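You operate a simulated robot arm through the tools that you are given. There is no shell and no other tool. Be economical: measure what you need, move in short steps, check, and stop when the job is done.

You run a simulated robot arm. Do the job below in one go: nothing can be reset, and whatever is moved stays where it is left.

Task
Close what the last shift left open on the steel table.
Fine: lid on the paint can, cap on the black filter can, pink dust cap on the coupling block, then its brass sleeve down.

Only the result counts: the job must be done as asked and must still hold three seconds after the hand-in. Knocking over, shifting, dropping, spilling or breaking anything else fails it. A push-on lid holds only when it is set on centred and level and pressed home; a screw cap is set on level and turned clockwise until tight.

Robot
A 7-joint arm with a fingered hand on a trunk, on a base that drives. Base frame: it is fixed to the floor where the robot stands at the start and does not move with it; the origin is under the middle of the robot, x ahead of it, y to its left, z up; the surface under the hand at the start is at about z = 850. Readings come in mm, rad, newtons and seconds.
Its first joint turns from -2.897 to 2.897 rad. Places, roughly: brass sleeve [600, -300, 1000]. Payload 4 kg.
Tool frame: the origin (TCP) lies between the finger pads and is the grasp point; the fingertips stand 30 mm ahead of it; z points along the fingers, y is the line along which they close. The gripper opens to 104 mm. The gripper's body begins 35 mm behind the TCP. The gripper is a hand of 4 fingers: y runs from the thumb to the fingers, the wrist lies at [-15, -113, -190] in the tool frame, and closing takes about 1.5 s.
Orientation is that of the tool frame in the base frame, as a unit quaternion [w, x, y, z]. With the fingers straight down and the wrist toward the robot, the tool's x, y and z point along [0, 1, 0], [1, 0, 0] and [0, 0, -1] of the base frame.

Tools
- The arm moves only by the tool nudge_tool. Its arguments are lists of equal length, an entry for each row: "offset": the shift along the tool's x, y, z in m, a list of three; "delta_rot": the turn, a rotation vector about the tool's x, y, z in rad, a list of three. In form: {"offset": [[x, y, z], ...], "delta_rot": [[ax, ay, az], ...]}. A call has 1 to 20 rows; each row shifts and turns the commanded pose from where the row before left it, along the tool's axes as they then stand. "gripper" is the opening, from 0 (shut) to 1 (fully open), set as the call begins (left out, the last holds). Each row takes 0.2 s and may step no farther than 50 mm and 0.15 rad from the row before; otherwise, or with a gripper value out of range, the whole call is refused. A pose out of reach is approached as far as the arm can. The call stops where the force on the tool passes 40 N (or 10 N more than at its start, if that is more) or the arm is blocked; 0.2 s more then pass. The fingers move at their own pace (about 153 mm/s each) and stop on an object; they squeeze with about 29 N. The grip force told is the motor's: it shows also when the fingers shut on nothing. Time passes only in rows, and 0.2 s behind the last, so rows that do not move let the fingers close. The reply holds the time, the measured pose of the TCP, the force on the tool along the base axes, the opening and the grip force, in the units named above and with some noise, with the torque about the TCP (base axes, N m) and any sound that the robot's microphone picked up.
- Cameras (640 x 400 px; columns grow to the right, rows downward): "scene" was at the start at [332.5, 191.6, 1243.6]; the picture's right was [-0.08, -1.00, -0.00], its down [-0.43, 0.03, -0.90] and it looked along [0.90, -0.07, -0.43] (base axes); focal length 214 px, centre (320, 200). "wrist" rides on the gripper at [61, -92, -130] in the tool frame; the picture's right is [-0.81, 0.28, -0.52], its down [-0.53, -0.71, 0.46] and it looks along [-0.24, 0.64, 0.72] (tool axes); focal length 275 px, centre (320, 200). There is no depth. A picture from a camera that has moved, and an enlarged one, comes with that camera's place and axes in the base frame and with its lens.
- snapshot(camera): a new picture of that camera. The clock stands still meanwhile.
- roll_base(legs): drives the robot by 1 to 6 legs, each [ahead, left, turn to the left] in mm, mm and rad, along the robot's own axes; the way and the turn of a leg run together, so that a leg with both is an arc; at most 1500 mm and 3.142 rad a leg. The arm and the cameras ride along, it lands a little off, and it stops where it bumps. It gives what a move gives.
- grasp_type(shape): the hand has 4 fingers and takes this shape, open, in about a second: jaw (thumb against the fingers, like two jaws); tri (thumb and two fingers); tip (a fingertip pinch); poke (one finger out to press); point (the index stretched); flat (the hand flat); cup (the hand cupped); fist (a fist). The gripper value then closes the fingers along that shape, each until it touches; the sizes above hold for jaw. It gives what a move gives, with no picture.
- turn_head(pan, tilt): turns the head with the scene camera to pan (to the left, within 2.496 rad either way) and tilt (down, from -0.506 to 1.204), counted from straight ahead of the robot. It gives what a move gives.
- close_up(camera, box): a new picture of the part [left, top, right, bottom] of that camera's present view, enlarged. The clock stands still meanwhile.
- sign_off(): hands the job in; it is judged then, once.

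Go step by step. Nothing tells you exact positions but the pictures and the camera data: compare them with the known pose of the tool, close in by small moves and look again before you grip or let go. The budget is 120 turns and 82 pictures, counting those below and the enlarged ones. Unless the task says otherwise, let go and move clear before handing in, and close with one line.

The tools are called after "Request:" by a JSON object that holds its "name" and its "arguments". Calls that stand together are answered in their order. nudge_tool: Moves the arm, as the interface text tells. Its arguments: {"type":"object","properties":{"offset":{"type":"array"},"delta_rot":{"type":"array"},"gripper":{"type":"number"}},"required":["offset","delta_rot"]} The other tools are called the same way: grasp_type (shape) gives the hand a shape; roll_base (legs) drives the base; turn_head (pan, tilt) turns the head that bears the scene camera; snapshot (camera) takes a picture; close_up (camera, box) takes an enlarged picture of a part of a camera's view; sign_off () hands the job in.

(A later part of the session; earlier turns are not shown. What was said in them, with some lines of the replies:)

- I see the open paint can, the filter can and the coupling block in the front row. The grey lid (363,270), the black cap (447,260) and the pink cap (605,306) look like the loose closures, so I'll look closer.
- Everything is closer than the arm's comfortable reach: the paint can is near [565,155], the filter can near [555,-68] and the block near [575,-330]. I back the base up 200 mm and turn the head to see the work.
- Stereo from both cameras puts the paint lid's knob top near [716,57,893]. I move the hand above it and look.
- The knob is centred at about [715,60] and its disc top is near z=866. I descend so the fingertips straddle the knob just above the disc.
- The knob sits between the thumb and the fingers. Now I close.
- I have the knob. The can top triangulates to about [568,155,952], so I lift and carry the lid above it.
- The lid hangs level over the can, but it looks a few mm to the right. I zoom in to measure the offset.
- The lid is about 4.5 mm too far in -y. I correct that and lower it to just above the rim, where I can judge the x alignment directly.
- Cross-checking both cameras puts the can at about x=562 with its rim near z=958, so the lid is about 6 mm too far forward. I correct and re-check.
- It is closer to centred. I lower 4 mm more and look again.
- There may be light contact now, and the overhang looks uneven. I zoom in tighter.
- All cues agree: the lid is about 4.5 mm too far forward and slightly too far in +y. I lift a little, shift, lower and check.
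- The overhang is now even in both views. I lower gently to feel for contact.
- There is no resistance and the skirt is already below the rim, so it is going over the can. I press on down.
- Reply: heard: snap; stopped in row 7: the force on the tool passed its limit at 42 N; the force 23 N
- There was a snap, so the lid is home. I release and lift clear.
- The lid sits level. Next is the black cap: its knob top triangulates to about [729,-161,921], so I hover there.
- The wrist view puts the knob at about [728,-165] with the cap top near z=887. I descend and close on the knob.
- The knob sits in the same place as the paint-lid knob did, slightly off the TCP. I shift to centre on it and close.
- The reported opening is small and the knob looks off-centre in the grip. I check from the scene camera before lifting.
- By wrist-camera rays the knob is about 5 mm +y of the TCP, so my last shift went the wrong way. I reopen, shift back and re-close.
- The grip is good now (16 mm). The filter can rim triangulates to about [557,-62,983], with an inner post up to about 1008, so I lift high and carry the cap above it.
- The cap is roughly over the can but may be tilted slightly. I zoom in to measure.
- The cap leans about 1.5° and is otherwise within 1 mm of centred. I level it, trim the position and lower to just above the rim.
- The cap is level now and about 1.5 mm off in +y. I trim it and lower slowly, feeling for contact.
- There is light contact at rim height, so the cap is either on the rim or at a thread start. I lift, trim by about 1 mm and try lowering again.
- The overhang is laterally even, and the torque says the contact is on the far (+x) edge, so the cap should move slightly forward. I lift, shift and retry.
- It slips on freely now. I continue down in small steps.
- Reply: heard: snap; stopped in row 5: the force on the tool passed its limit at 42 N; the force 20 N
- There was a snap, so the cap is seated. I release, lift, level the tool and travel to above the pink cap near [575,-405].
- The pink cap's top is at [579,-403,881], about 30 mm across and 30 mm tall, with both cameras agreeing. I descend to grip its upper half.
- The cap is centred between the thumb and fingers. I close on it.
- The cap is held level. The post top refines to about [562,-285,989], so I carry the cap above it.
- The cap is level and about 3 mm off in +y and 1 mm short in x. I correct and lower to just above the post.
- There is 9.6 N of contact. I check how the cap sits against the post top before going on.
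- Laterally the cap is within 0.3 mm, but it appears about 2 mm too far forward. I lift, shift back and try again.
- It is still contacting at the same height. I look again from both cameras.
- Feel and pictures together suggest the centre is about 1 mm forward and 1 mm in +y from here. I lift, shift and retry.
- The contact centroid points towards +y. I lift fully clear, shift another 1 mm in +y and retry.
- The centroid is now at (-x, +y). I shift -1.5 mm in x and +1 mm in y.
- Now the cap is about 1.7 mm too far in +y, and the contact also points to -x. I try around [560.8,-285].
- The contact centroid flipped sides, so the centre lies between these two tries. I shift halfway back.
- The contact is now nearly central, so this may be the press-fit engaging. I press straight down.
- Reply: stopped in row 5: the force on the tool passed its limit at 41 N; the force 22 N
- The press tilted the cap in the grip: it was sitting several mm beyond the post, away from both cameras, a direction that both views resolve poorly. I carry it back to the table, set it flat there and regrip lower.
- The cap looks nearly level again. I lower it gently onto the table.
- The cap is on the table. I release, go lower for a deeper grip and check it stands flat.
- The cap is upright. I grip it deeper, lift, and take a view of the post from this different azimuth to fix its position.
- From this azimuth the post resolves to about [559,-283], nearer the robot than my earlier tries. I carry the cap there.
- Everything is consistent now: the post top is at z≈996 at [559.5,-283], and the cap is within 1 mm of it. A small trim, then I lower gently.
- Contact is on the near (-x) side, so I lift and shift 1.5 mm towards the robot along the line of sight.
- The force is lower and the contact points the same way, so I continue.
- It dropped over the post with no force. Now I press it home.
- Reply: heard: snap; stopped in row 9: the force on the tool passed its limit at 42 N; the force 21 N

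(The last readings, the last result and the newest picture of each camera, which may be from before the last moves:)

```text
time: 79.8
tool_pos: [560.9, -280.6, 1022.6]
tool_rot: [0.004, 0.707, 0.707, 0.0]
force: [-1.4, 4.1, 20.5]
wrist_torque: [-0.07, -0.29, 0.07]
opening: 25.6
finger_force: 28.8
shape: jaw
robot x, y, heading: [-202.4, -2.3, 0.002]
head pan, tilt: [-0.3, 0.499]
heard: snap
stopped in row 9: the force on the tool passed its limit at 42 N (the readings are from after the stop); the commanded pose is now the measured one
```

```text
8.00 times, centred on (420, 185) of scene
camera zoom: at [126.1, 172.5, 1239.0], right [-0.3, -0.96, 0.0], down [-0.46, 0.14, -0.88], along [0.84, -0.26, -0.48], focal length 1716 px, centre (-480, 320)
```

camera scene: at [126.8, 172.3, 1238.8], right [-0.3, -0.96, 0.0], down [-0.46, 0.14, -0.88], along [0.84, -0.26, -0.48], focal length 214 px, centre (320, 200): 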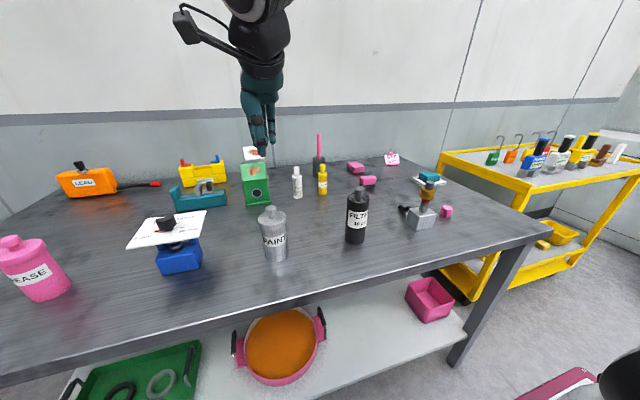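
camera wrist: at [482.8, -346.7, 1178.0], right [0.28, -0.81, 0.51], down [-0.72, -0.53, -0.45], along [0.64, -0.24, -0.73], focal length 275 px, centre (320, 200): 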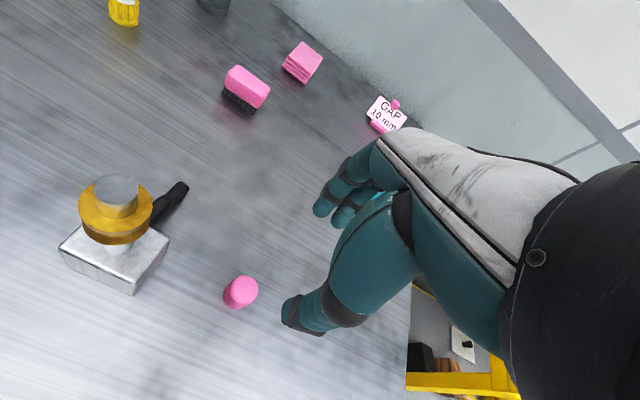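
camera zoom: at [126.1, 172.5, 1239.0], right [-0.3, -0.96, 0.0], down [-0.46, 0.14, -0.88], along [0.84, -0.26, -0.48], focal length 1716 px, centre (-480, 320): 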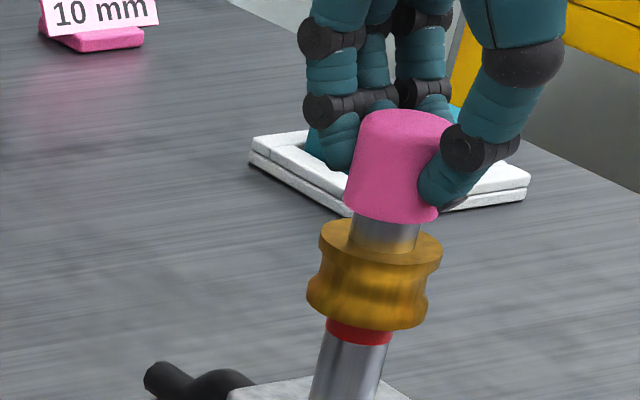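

Snap: the dust cap is home. The brass sleeve's top flange is at z≈971 and about 40 mm across, so I open slightly around the cap and push the flange down with the fingertips.

Request:
{"name": "nudge_tool", "arguments": {"offset": [[0, 0, 0], [0, 0, 0], [0, 0, 0], [0, 0, 0.003], [0, 0, 0.003], [0, 0, 0.003], [0, 0, 0.003], [0, 0, 0.003], [0, 0, 0]], "delta_rot": [[0, 0, 0], [0, 0, 0], [0, 0, 0], [0, 0, 0], [0, 0, 0], [0, 0, 0], [0, 0, 0], [0, 0, 0], [0, 0, 0]], "gripper": 0.28}}

Request:
{"name": "close_up", "arguments": {"camera": "scene", "box": [395, 160, 445, 210]}}

```text
time: 81.0
tool_pos: [562.3, -282.7, 1017.6]
tool_rot: [0.007, 0.707, 0.707, 0.0]
force: [-2.4, 1.2, 23.4]
wrist_torque: [-0.25, -0.31, 0.08]
opening: 32.2
finger_force: 29.2
shape: jaw
robot x, y, heading: [-202.1, 0.1, 0.0]
head pan, tilt: [-0.3, 0.499]
stopped in row 6: the force on the tool passed its limit at 43 N (the readings are from after the stop); the commanded pose is now the measured one
```

```text
8.00 times, centred on (420, 185) of scene
camera zoom: at [126.0, 172.4, 1239.1], right [-0.3, -0.96, 0.0], down [-0.46, 0.14, -0.88], along [0.84, -0.26, -0.48], focal length 1716 px, centre (-480, 320)
```

zoom: 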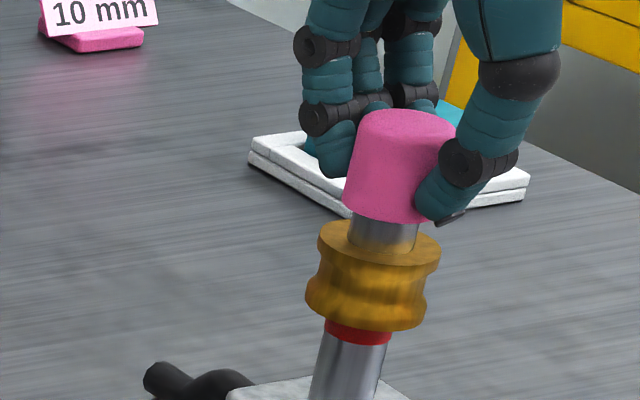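

The fingers were still bound on the cap. I open properly, re-level, go down around the sleeve flange and grip it.

Request:
{"name": "nudge_tool", "arguments": {"offset": [[0, 0, 0], [0, 0, 0], [0, 0, 0], [0.0014, -0.0025, -0.002], [0, 0, 0]], "delta_rot": [[0, 0, 0], [0, 0, 0], [0, 0, 0], [0.01, 0.01, 0], [0, 0, 0]], "gripper": 0.6}}

Request:
{"name": "nudge_tool", "arguments": {"offset": [[0, 0, 0.005], [0, 0, 0.005], [0, 0, 0.005], [0, 0, 0.005], [0, 0, 0.005], [0, 0, 0]], "delta_rot": [[0, 0, 0], [0, 0, 0], [0, 0, 0], [0, 0, 0], [0, 0, 0], [0, 0, 0]]}}

Request:
{"name": "close_up", "arguments": {"camera": "scene", "box": [395, 160, 445, 210]}}

Request:
{"name": "close_up", "arguments": {"camera": "wrist", "box": [210, 160, 390, 340]}}

```text
time: 82.2
tool_pos: [557.5, -281.2, 1017.8]
tool_rot: [-0.002, 0.709, 0.705, 0.001]
force: [-1.9, -4.7, 16.8]
wrist_torque: [-0.25, -0.31, -0.13]
opening: 58.5
finger_force: 0.1
shape: jaw
robot x, y, heading: [-197.9, -2.0, 0.002]
head pan, tilt: [-0.3, 0.499]
```

```text
time: 82.9
tool_pos: [560.3, -281.0, 1014.6]
tool_rot: [0.004, 0.709, 0.705, 0.002]
force: [-1.5, -0.4, 27.4]
wrist_torque: [-0.22, -0.42, -0.03]
opening: 58.3
finger_force: 0.1
shape: jaw
robot x, y, heading: [-198.0, 2.7, -0.003]
head pan, tilt: [-0.3, 0.499]
stopped in row 3: the force on the tool passed its limit at 46 N (the readings are from after the stop); the commanded pose is now the measured one
```

```text
8.00 times, centred on (420, 185) of scene
camera zoom: at [125.9, 172.2, 1239.1], right [-0.3, -0.96, 0.0], down [-0.46, 0.14, -0.88], along [0.84, -0.26, -0.48], focal length 1716 px, centre (-480, 320)
```

zoom: 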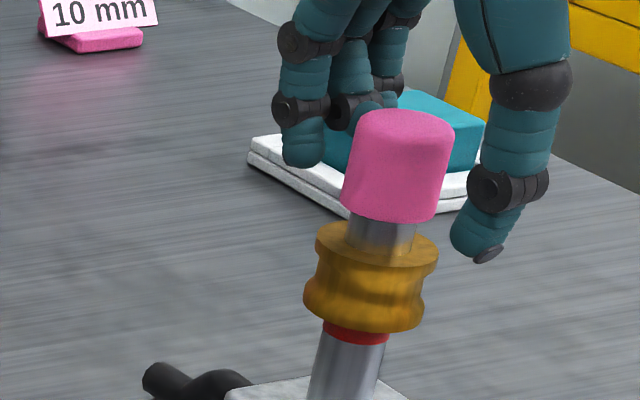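

```text
2.22 times, centred on (300, 250) of wrist
camera zoom: at [468.3, -219.6, 1144.1], right [0.27, -0.81, 0.52], down [-0.71, -0.53, -0.46], along [0.65, -0.25, -0.72], focal length 612 px, centre (364, 89)
```

zoom: 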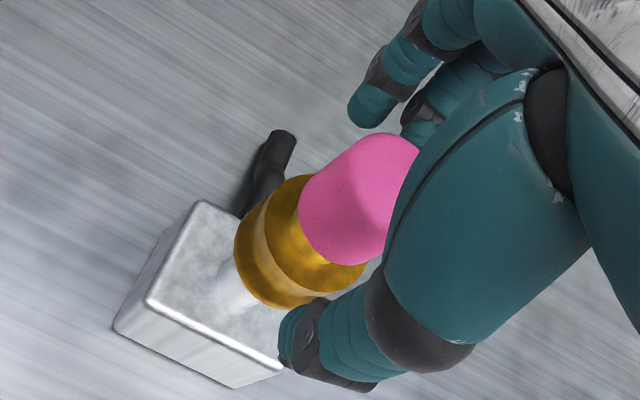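

The open hand was blocked: the torque says a far-side finger is resting on the cap's edge. I lift, open fully and come down again.

Request:
{"name": "nudge_tool", "arguments": {"offset": [[0, 0, -0.02], [0, 0, 0], [0, 0, 0], [0, 0.001, 0], [0, 0, 0.008], [0, 0, 0.008], [0, 0, 0.006], [0, 0, 0]], "delta_rot": [[-0.003, -0.003, 0], [0, 0, 0], [0, 0, 0], [0, 0, 0], [0, 0, 0], [0, 0, 0], [0, 0, 0], [0, 0, 0]], "gripper": 1.0}}

Request:
{"name": "nudge_tool", "arguments": {"offset": [[0, 0, 0.004], [0, 0, 0.004], [0, 0, 0.004], [0, 0, 0]], "delta_rot": [[0, 0, 0], [0, 0, 0], [0, 0, 0], [0, 0, 0]]}}

```text
time: 84.7
tool_pos: [561.4, -280.6, 1008.7]
tool_rot: [0.003, 0.708, 0.706, 0.001]
force: [0.5, -0.3, 0.7]
wrist_torque: [0.03, 0.02, 0.01]
opening: 103.7
finger_force: 0.0
shape: jaw
robot x, y, heading: [-197.8, -0.8, 0.007]
head pan, tilt: [-0.3, 0.499]
```

```text
time: 85.7
tool_pos: [561.9, -281.6, 997.8]
tool_rot: [0.002, 0.708, 0.706, 0.001]
force: [-0.4, -0.3, -0.2]
wrist_torque: [-0.01, 0.03, 0.02]
opening: 103.7
finger_force: 0.1
shape: jaw
robot x, y, heading: [-198.7, -0.1, -0.004]
head pan, tilt: [-0.3, 0.499]
```

It is clear with the hand fully open. I go down to flange level and look before closing.

Request:
{"name": "nudge_tool", "arguments": {"offset": [[0, 0, 0.004], [0, 0, 0.004], [0, 0, 0]], "delta_rot": [[0, 0, 0], [0, 0, 0], [0, 0, 0]]}}

Request:
{"name": "close_up", "arguments": {"camera": "scene", "box": [390, 145, 450, 205]}}

```text
time: 86.5
tool_pos: [561.1, -282.1, 989.3]
tool_rot: [0.003, 0.708, 0.707, 0.001]
force: [0.0, 0.2, 0.1]
wrist_torque: [-0.03, 0.01, -0.01]
opening: 104.0
finger_force: 0.1
shape: jaw
robot x, y, heading: [-200.3, -0.2, -0.002]
head pan, tilt: [-0.3, 0.499]
```

```text
6.67 times, centred on (420, 175) of scene
camera zoom: at [126.9, 171.9, 1238.9], right [-0.3, -0.96, 0.0], down [-0.46, 0.14, -0.88], along [0.84, -0.26, -0.48], focal length 1430 px, centre (-347, 367)
```

zoom: 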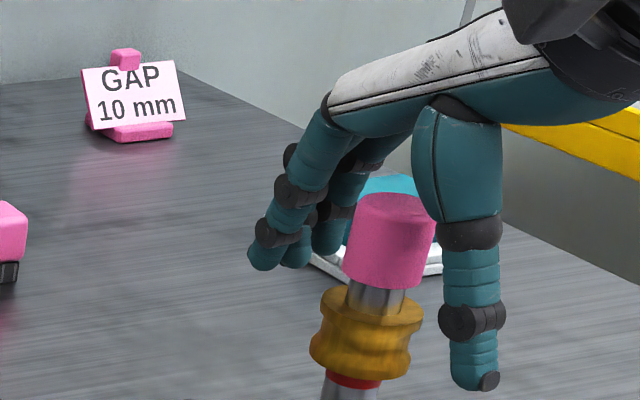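

There is plenty of palm room above the cap. I lower 4 mm more and close on the sleeve.

Request:
{"name": "nudge_tool", "arguments": {"offset": [[0, -0.0015, 0.004], [0, 0, 0], [0, 0, 0], [0, 0, 0], [0, 0, 0], [0, 0, 0], [0, 0, 0], [0, 0, 0], [0, 0, 0]], "delta_rot": [[0, 0, 0], [0, 0, 0], [0, 0, 0], [0, 0, 0], [0, 0, 0], [0, 0, 0], [0, 0, 0], [0, 0, 0], [0, 0, 0]], "gripper": 0.15}}

Request:
{"name": "close_up", "arguments": {"camera": "scene", "box": [390, 145, 450, 205]}}

```text
time: 88.5
tool_pos: [559.7, -280.9, 985.9]
tool_rot: [0.002, 0.708, 0.706, 0.002]
force: [-0.1, 1.1, 0.7]
wrist_torque: [0.0, 0.04, 0.0]
opening: 31.1
finger_force: 29.4
shape: jaw
robot x, y, heading: [-202.9, -2.3, 0.001]
head pan, tilt: [-0.3, 0.499]
```

```text
6.67 times, centred on (420, 175) of scene
camera zoom: at [126.9, 172.0, 1238.9], right [-0.3, -0.96, 0.0], down [-0.46, 0.14, -0.88], along [0.84, -0.26, -0.48], focal length 1430 px, centre (-347, 367)
```

zoom: 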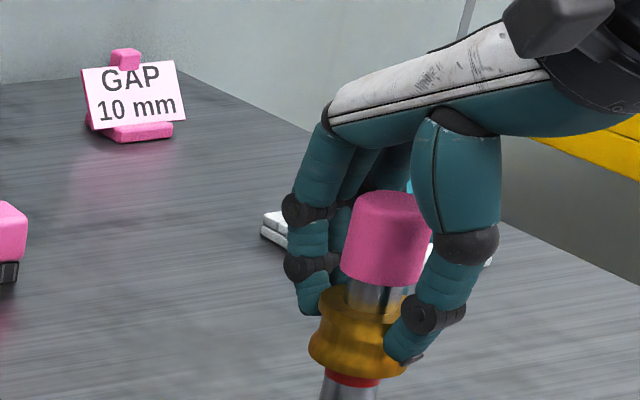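

The sleeve is gripped between thumb and fingers and the cap is undisturbed. I push down in small steps.

Request:
{"name": "nudge_tool", "arguments": {"offset": [[0, 0, 0.002], [0, 0, 0.002], [0, 0, 0.002], [0, 0, 0.002], [0, 0, 0.002], [0, 0, 0.002], [0, 0, 0.002], [0, 0, 0.002], [0, 0, 0]], "delta_rot": [[0, 0, 0], [0, 0, 0], [0, 0, 0], [0, 0, 0], [0, 0, 0], [0, 0, 0], [0, 0, 0], [0, 0, 0], [0, 0, 0]]}}

Request:
{"name": "close_up", "arguments": {"camera": "scene", "box": [390, 145, 450, 205]}}

```text
time: 90.5
tool_pos: [559.0, -280.6, 971.8]
tool_rot: [0.004, 0.709, 0.706, 0.002]
force: [-5.0, 0.7, 35.5]
wrist_torque: [0.0, 0.17, -0.05]
opening: 33.9
finger_force: 29.3
shape: jaw
robot x, y, heading: [-200.6, -2.8, -0.002]
head pan, tilt: [-0.3, 0.499]
```

```text
6.67 times, centred on (420, 175) of scene
camera zoom: at [125.6, 172.4, 1239.1], right [-0.3, -0.96, 0.0], down [-0.46, 0.14, -0.88], along [0.84, -0.26, -0.48], focal length 1430 px, centre (-347, 367)
```

zoom: 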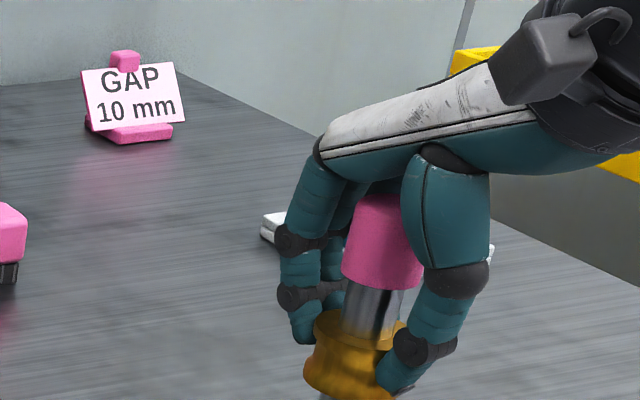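

The sleeve has moved down about 12 mm and the force is now 35 N. I push a bit more and check whether the red band is covered.

Request:
{"name": "nudge_tool", "arguments": {"offset": [[0, 0, 0.0015], [0, 0, 0.0015], [0, 0, 0.0015], [0, 0, 0]], "delta_rot": [[0, 0, 0], [0, 0, 0], [0, 0, 0], [0, 0, 0]]}}

Request:
{"name": "close_up", "arguments": {"camera": "scene", "box": [390, 165, 450, 225]}}

```text
time: 91.0
tool_pos: [560.8, -282.1, 970.8]
tool_rot: [0.007, 0.708, 0.706, 0.001]
force: [-9.9, 2.1, 29.9]
wrist_torque: [0.01, 0.42, -0.02]
opening: 35.2
finger_force: 29.1
shape: jaw
robot x, y, heading: [-199.9, 0.7, 0.004]
head pan, tilt: [-0.3, 0.499]
stopped in row 2: the force on the tool passed its limit at 48 N (the readings are from after the stop); the commanded pose is now the measured one
```

```text
6.67 times, centred on (420, 195) of scene
camera zoom: at [125.5, 172.4, 1239.2], right [-0.3, -0.96, 0.0], down [-0.46, 0.14, -0.88], along [0.84, -0.26, -0.48], focal length 1430 px, centre (-347, 233)
```

zoom: 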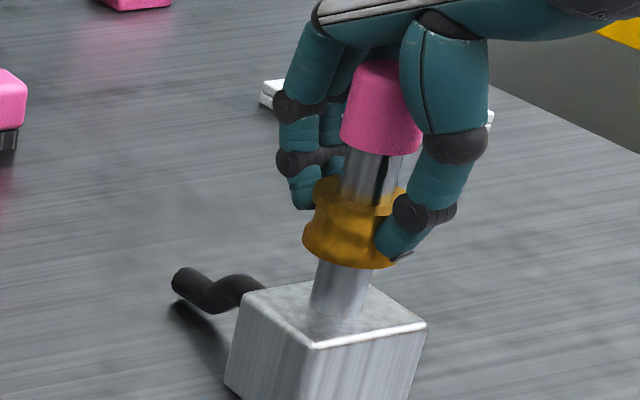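

The red band is covered and the sleeve is against its stop. I open fully, rise clear and check.

Request:
{"name": "nudge_tool", "arguments": {"offset": [[0, 0, 0], [0, 0, 0], [0, 0, 0], [0, 0, 0], [0, 0, -0.03], [0, 0, -0.04], [0, 0, -0.04], [0, 0, -0.04], [0, 0, -0.04], [0, -0.03, -0.03], [0, 0, 0]], "delta_rot": [[0, 0, 0], [0, 0, 0], [0, 0, 0], [0, 0, 0], [0, 0, 0], [0, 0, 0], [0, 0, 0], [0, 0, 0], [0, 0, 0], [0, 0, 0], [0, 0, 0]], "gripper": 1.0}}

Request:
{"name": "close_up", "arguments": {"camera": "scene", "box": [390, 155, 460, 225]}}

Request:
{"name": "snapshot", "arguments": {"camera": "scene"}}

```text
time: 93.4
tool_pos: [529.2, -280.3, 1188.0]
tool_rot: [0.005, 0.708, 0.706, 0.002]
force: [0.1, -0.2, -0.1]
wrist_torque: [0.02, 0.0, -0.01]
opening: 103.8
finger_force: 0.1
shape: jaw
robot x, y, heading: [-202.7, 0.1, 0.001]
head pan, tilt: [-0.3, 0.499]
```

```text
5.71 times, centred on (425, 190) of scene
camera zoom: at [126.9, 171.9, 1238.9], right [-0.3, -0.96, 0.0], down [-0.46, 0.14, -0.88], along [0.84, -0.26, -0.48], focal length 1226 px, centre (-280, 257)
```

zoom: 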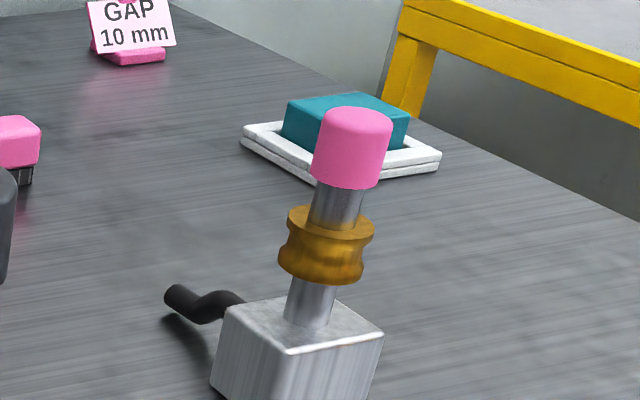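

```text
6 pictures are left
camera scene: at [126.9, 171.9, 1238.9], right [-0.3, -0.96, 0.0], down [-0.46, 0.14, -0.88], along [0.84, -0.26, -0.48], focal length 214 px, centre (320, 200)
```

scene: 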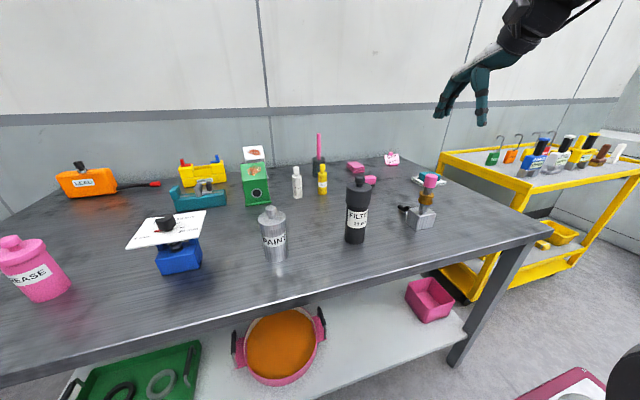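

The red band is hidden and everything looks in place. To be sure the sleeve is at its real stop, not just a slipped grip, I regrip it and push once more.

Request:
{"name": "nudge_tool", "arguments": {"offset": [[0, 0.0303, 0.03], [0, 0, 0.045], [0, 0, 0.045], [0, 0, 0.045], [0, 0, 0.03], [0, 0, 0.019], [0, 0, 0]], "delta_rot": [[0.007, 0.007, 0], [0, 0, 0], [0, 0, 0], [0, 0, 0], [0, 0, 0], [0, 0, 0], [0, 0, 0]], "gripper": 1.0}}

Request:
{"name": "nudge_tool", "arguments": {"offset": [[0, 0, 0], [0, 0, 0], [0, 0, 0], [0, 0, 0], [0, 0, 0], [0, 0, 0], [0, 0, 0], [0, 0, 0]], "delta_rot": [[0, 0, 0], [0, 0, 0], [0, 0, 0], [0, 0, 0], [0, 0, 0], [0, 0, 0], [0, 0, 0], [0, 0, 0]], "gripper": 0.15}}

Request:
{"name": "nudge_tool", "arguments": {"offset": [[0, 0, 0.0015], [0, 0, 0.0015], [0, 0, 0]], "delta_rot": [[0, 0, 0], [0, 0, 0], [0, 0, 0]]}}

Request:
{"name": "nudge_tool", "arguments": {"offset": [[0, 0, 0.0015], [0, 0, 0.0015], [0, 0, 0.0015], [0, 0, 0.0015], [0, 0, 0]], "delta_rot": [[0, 0, 0], [0, 0, 0], [0, 0, 0], [0, 0, 0], [0, 0, 0]]}}

```text
time: 95.0
tool_pos: [559.8, -279.4, 975.1]
tool_rot: [0.0, 0.708, 0.706, 0.001]
force: [-0.1, 0.1, -0.1]
wrist_torque: [0.03, 0.0, 0.01]
opening: 104.1
finger_force: 0.1
shape: jaw
robot x, y, heading: [-202.7, -0.3, 0.002]
head pan, tilt: [-0.3, 0.499]
```

```text
time: 96.8
tool_pos: [558.9, -279.0, 975.1]
tool_rot: [0.0, 0.709, 0.705, 0.001]
force: [-0.7, 1.1, -0.6]
wrist_torque: [0.03, 0.02, 0.02]
opening: 30.7
finger_force: 29.7
shape: jaw
robot x, y, heading: [-196.8, 0.5, 0.003]
head pan, tilt: [-0.3, 0.499]
```

```text
time: 97.6
tool_pos: [560.1, -280.2, 973.5]
tool_rot: [0.0, 0.709, 0.705, 0.001]
force: [-4.7, 3.5, 17.1]
wrist_torque: [0.08, 0.14, -0.01]
opening: 31.4
finger_force: 28.5
shape: jaw
robot x, y, heading: [-199.7, -0.1, -0.004]
head pan, tilt: [-0.3, 0.499]
```

```text
time: 98.3
tool_pos: [560.7, -278.9, 972.4]
tool_rot: [0.003, 0.708, 0.706, 0.002]
force: [-7.4, 2.6, 27.2]
wrist_torque: [0.07, 0.34, 0.03]
opening: 34.2
finger_force: 29.1
shape: jaw
robot x, y, heading: [-203.8, 0.2, -0.004]
head pan, tilt: [-0.3, 0.499]
stopped in row 3: the force on the tool passed its limit at 42 N (the readings are from after the stop); the commanded pose is now the measured one
```

Resistance came at once, so the sleeve is at its stop. I release, rise clear and take a last look.

Request:
{"name": "nudge_tool", "arguments": {"offset": [[0, 0, 0], [0, 0, 0], [0, 0, 0], [0, 0, 0], [0, 0, -0.03], [0, 0, -0.04], [0, 0, -0.04], [0, 0, -0.04], [0, 0, -0.04], [0, -0.03, -0.03], [0, 0, 0]], "delta_rot": [[0, 0, 0], [0, 0, 0], [0, 0, 0], [0, 0, 0], [0, 0, 0], [0, 0, 0], [0, 0, 0], [0, 0, 0], [0, 0, 0], [0, 0, 0], [0, 0, 0]], "gripper": 1.0}}

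Request:
{"name": "close_up", "arguments": {"camera": "scene", "box": [390, 155, 460, 225]}}

Request:
{"name": "close_up", "arguments": {"camera": "scene", "box": [240, 160, 400, 270]}}

```text
time: 100.7
tool_pos: [530.5, -279.7, 1188.5]
tool_rot: [0.001, 0.708, 0.706, 0.001]
force: [-0.1, 0.4, -0.8]
wrist_torque: [0.0, -0.01, 0.0]
opening: 103.8
finger_force: 0.1
shape: jaw
robot x, y, heading: [-197.4, 1.5, 0.001]
head pan, tilt: [-0.3, 0.499]
```

```text
5.71 times, centred on (425, 190) of scene
camera zoom: at [126.9, 172.0, 1238.9], right [-0.3, -0.96, 0.0], down [-0.46, 0.14, -0.88], along [0.84, -0.26, -0.48], focal length 1226 px, centre (-280, 257)
```

zoom: 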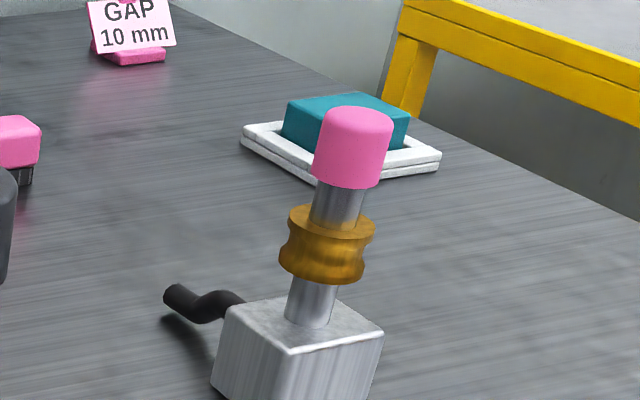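

```text
3.64 times, centred on (320, 215) of scene
camera zoom: at [126.9, 172.0, 1238.9], right [-0.3, -0.96, 0.0], down [-0.46, 0.14, -0.88], along [0.84, -0.26, -0.48], focal length 780 px, centre (320, 146)
```

zoom: 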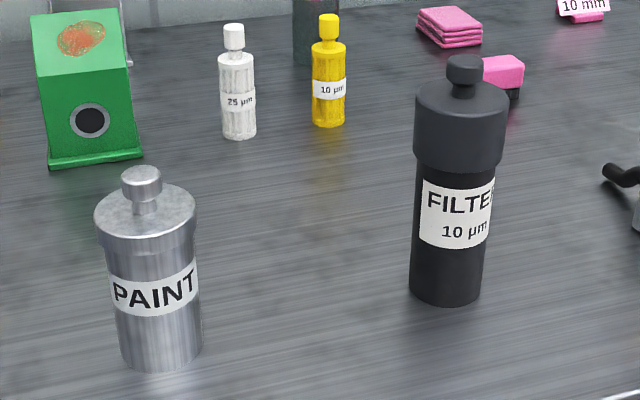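

All three closures sit level, the sleeve is down with its red band covered, and nothing else has moved. I hand in.

Request:
{"name": "sign_off", "arguments": {}}

```text
The job is handed in.
```

The paint lid, the black filter cap and the pink dust cap each snapped home; the brass sleeve is down against its stop, and I handed the job in with the hand clear.
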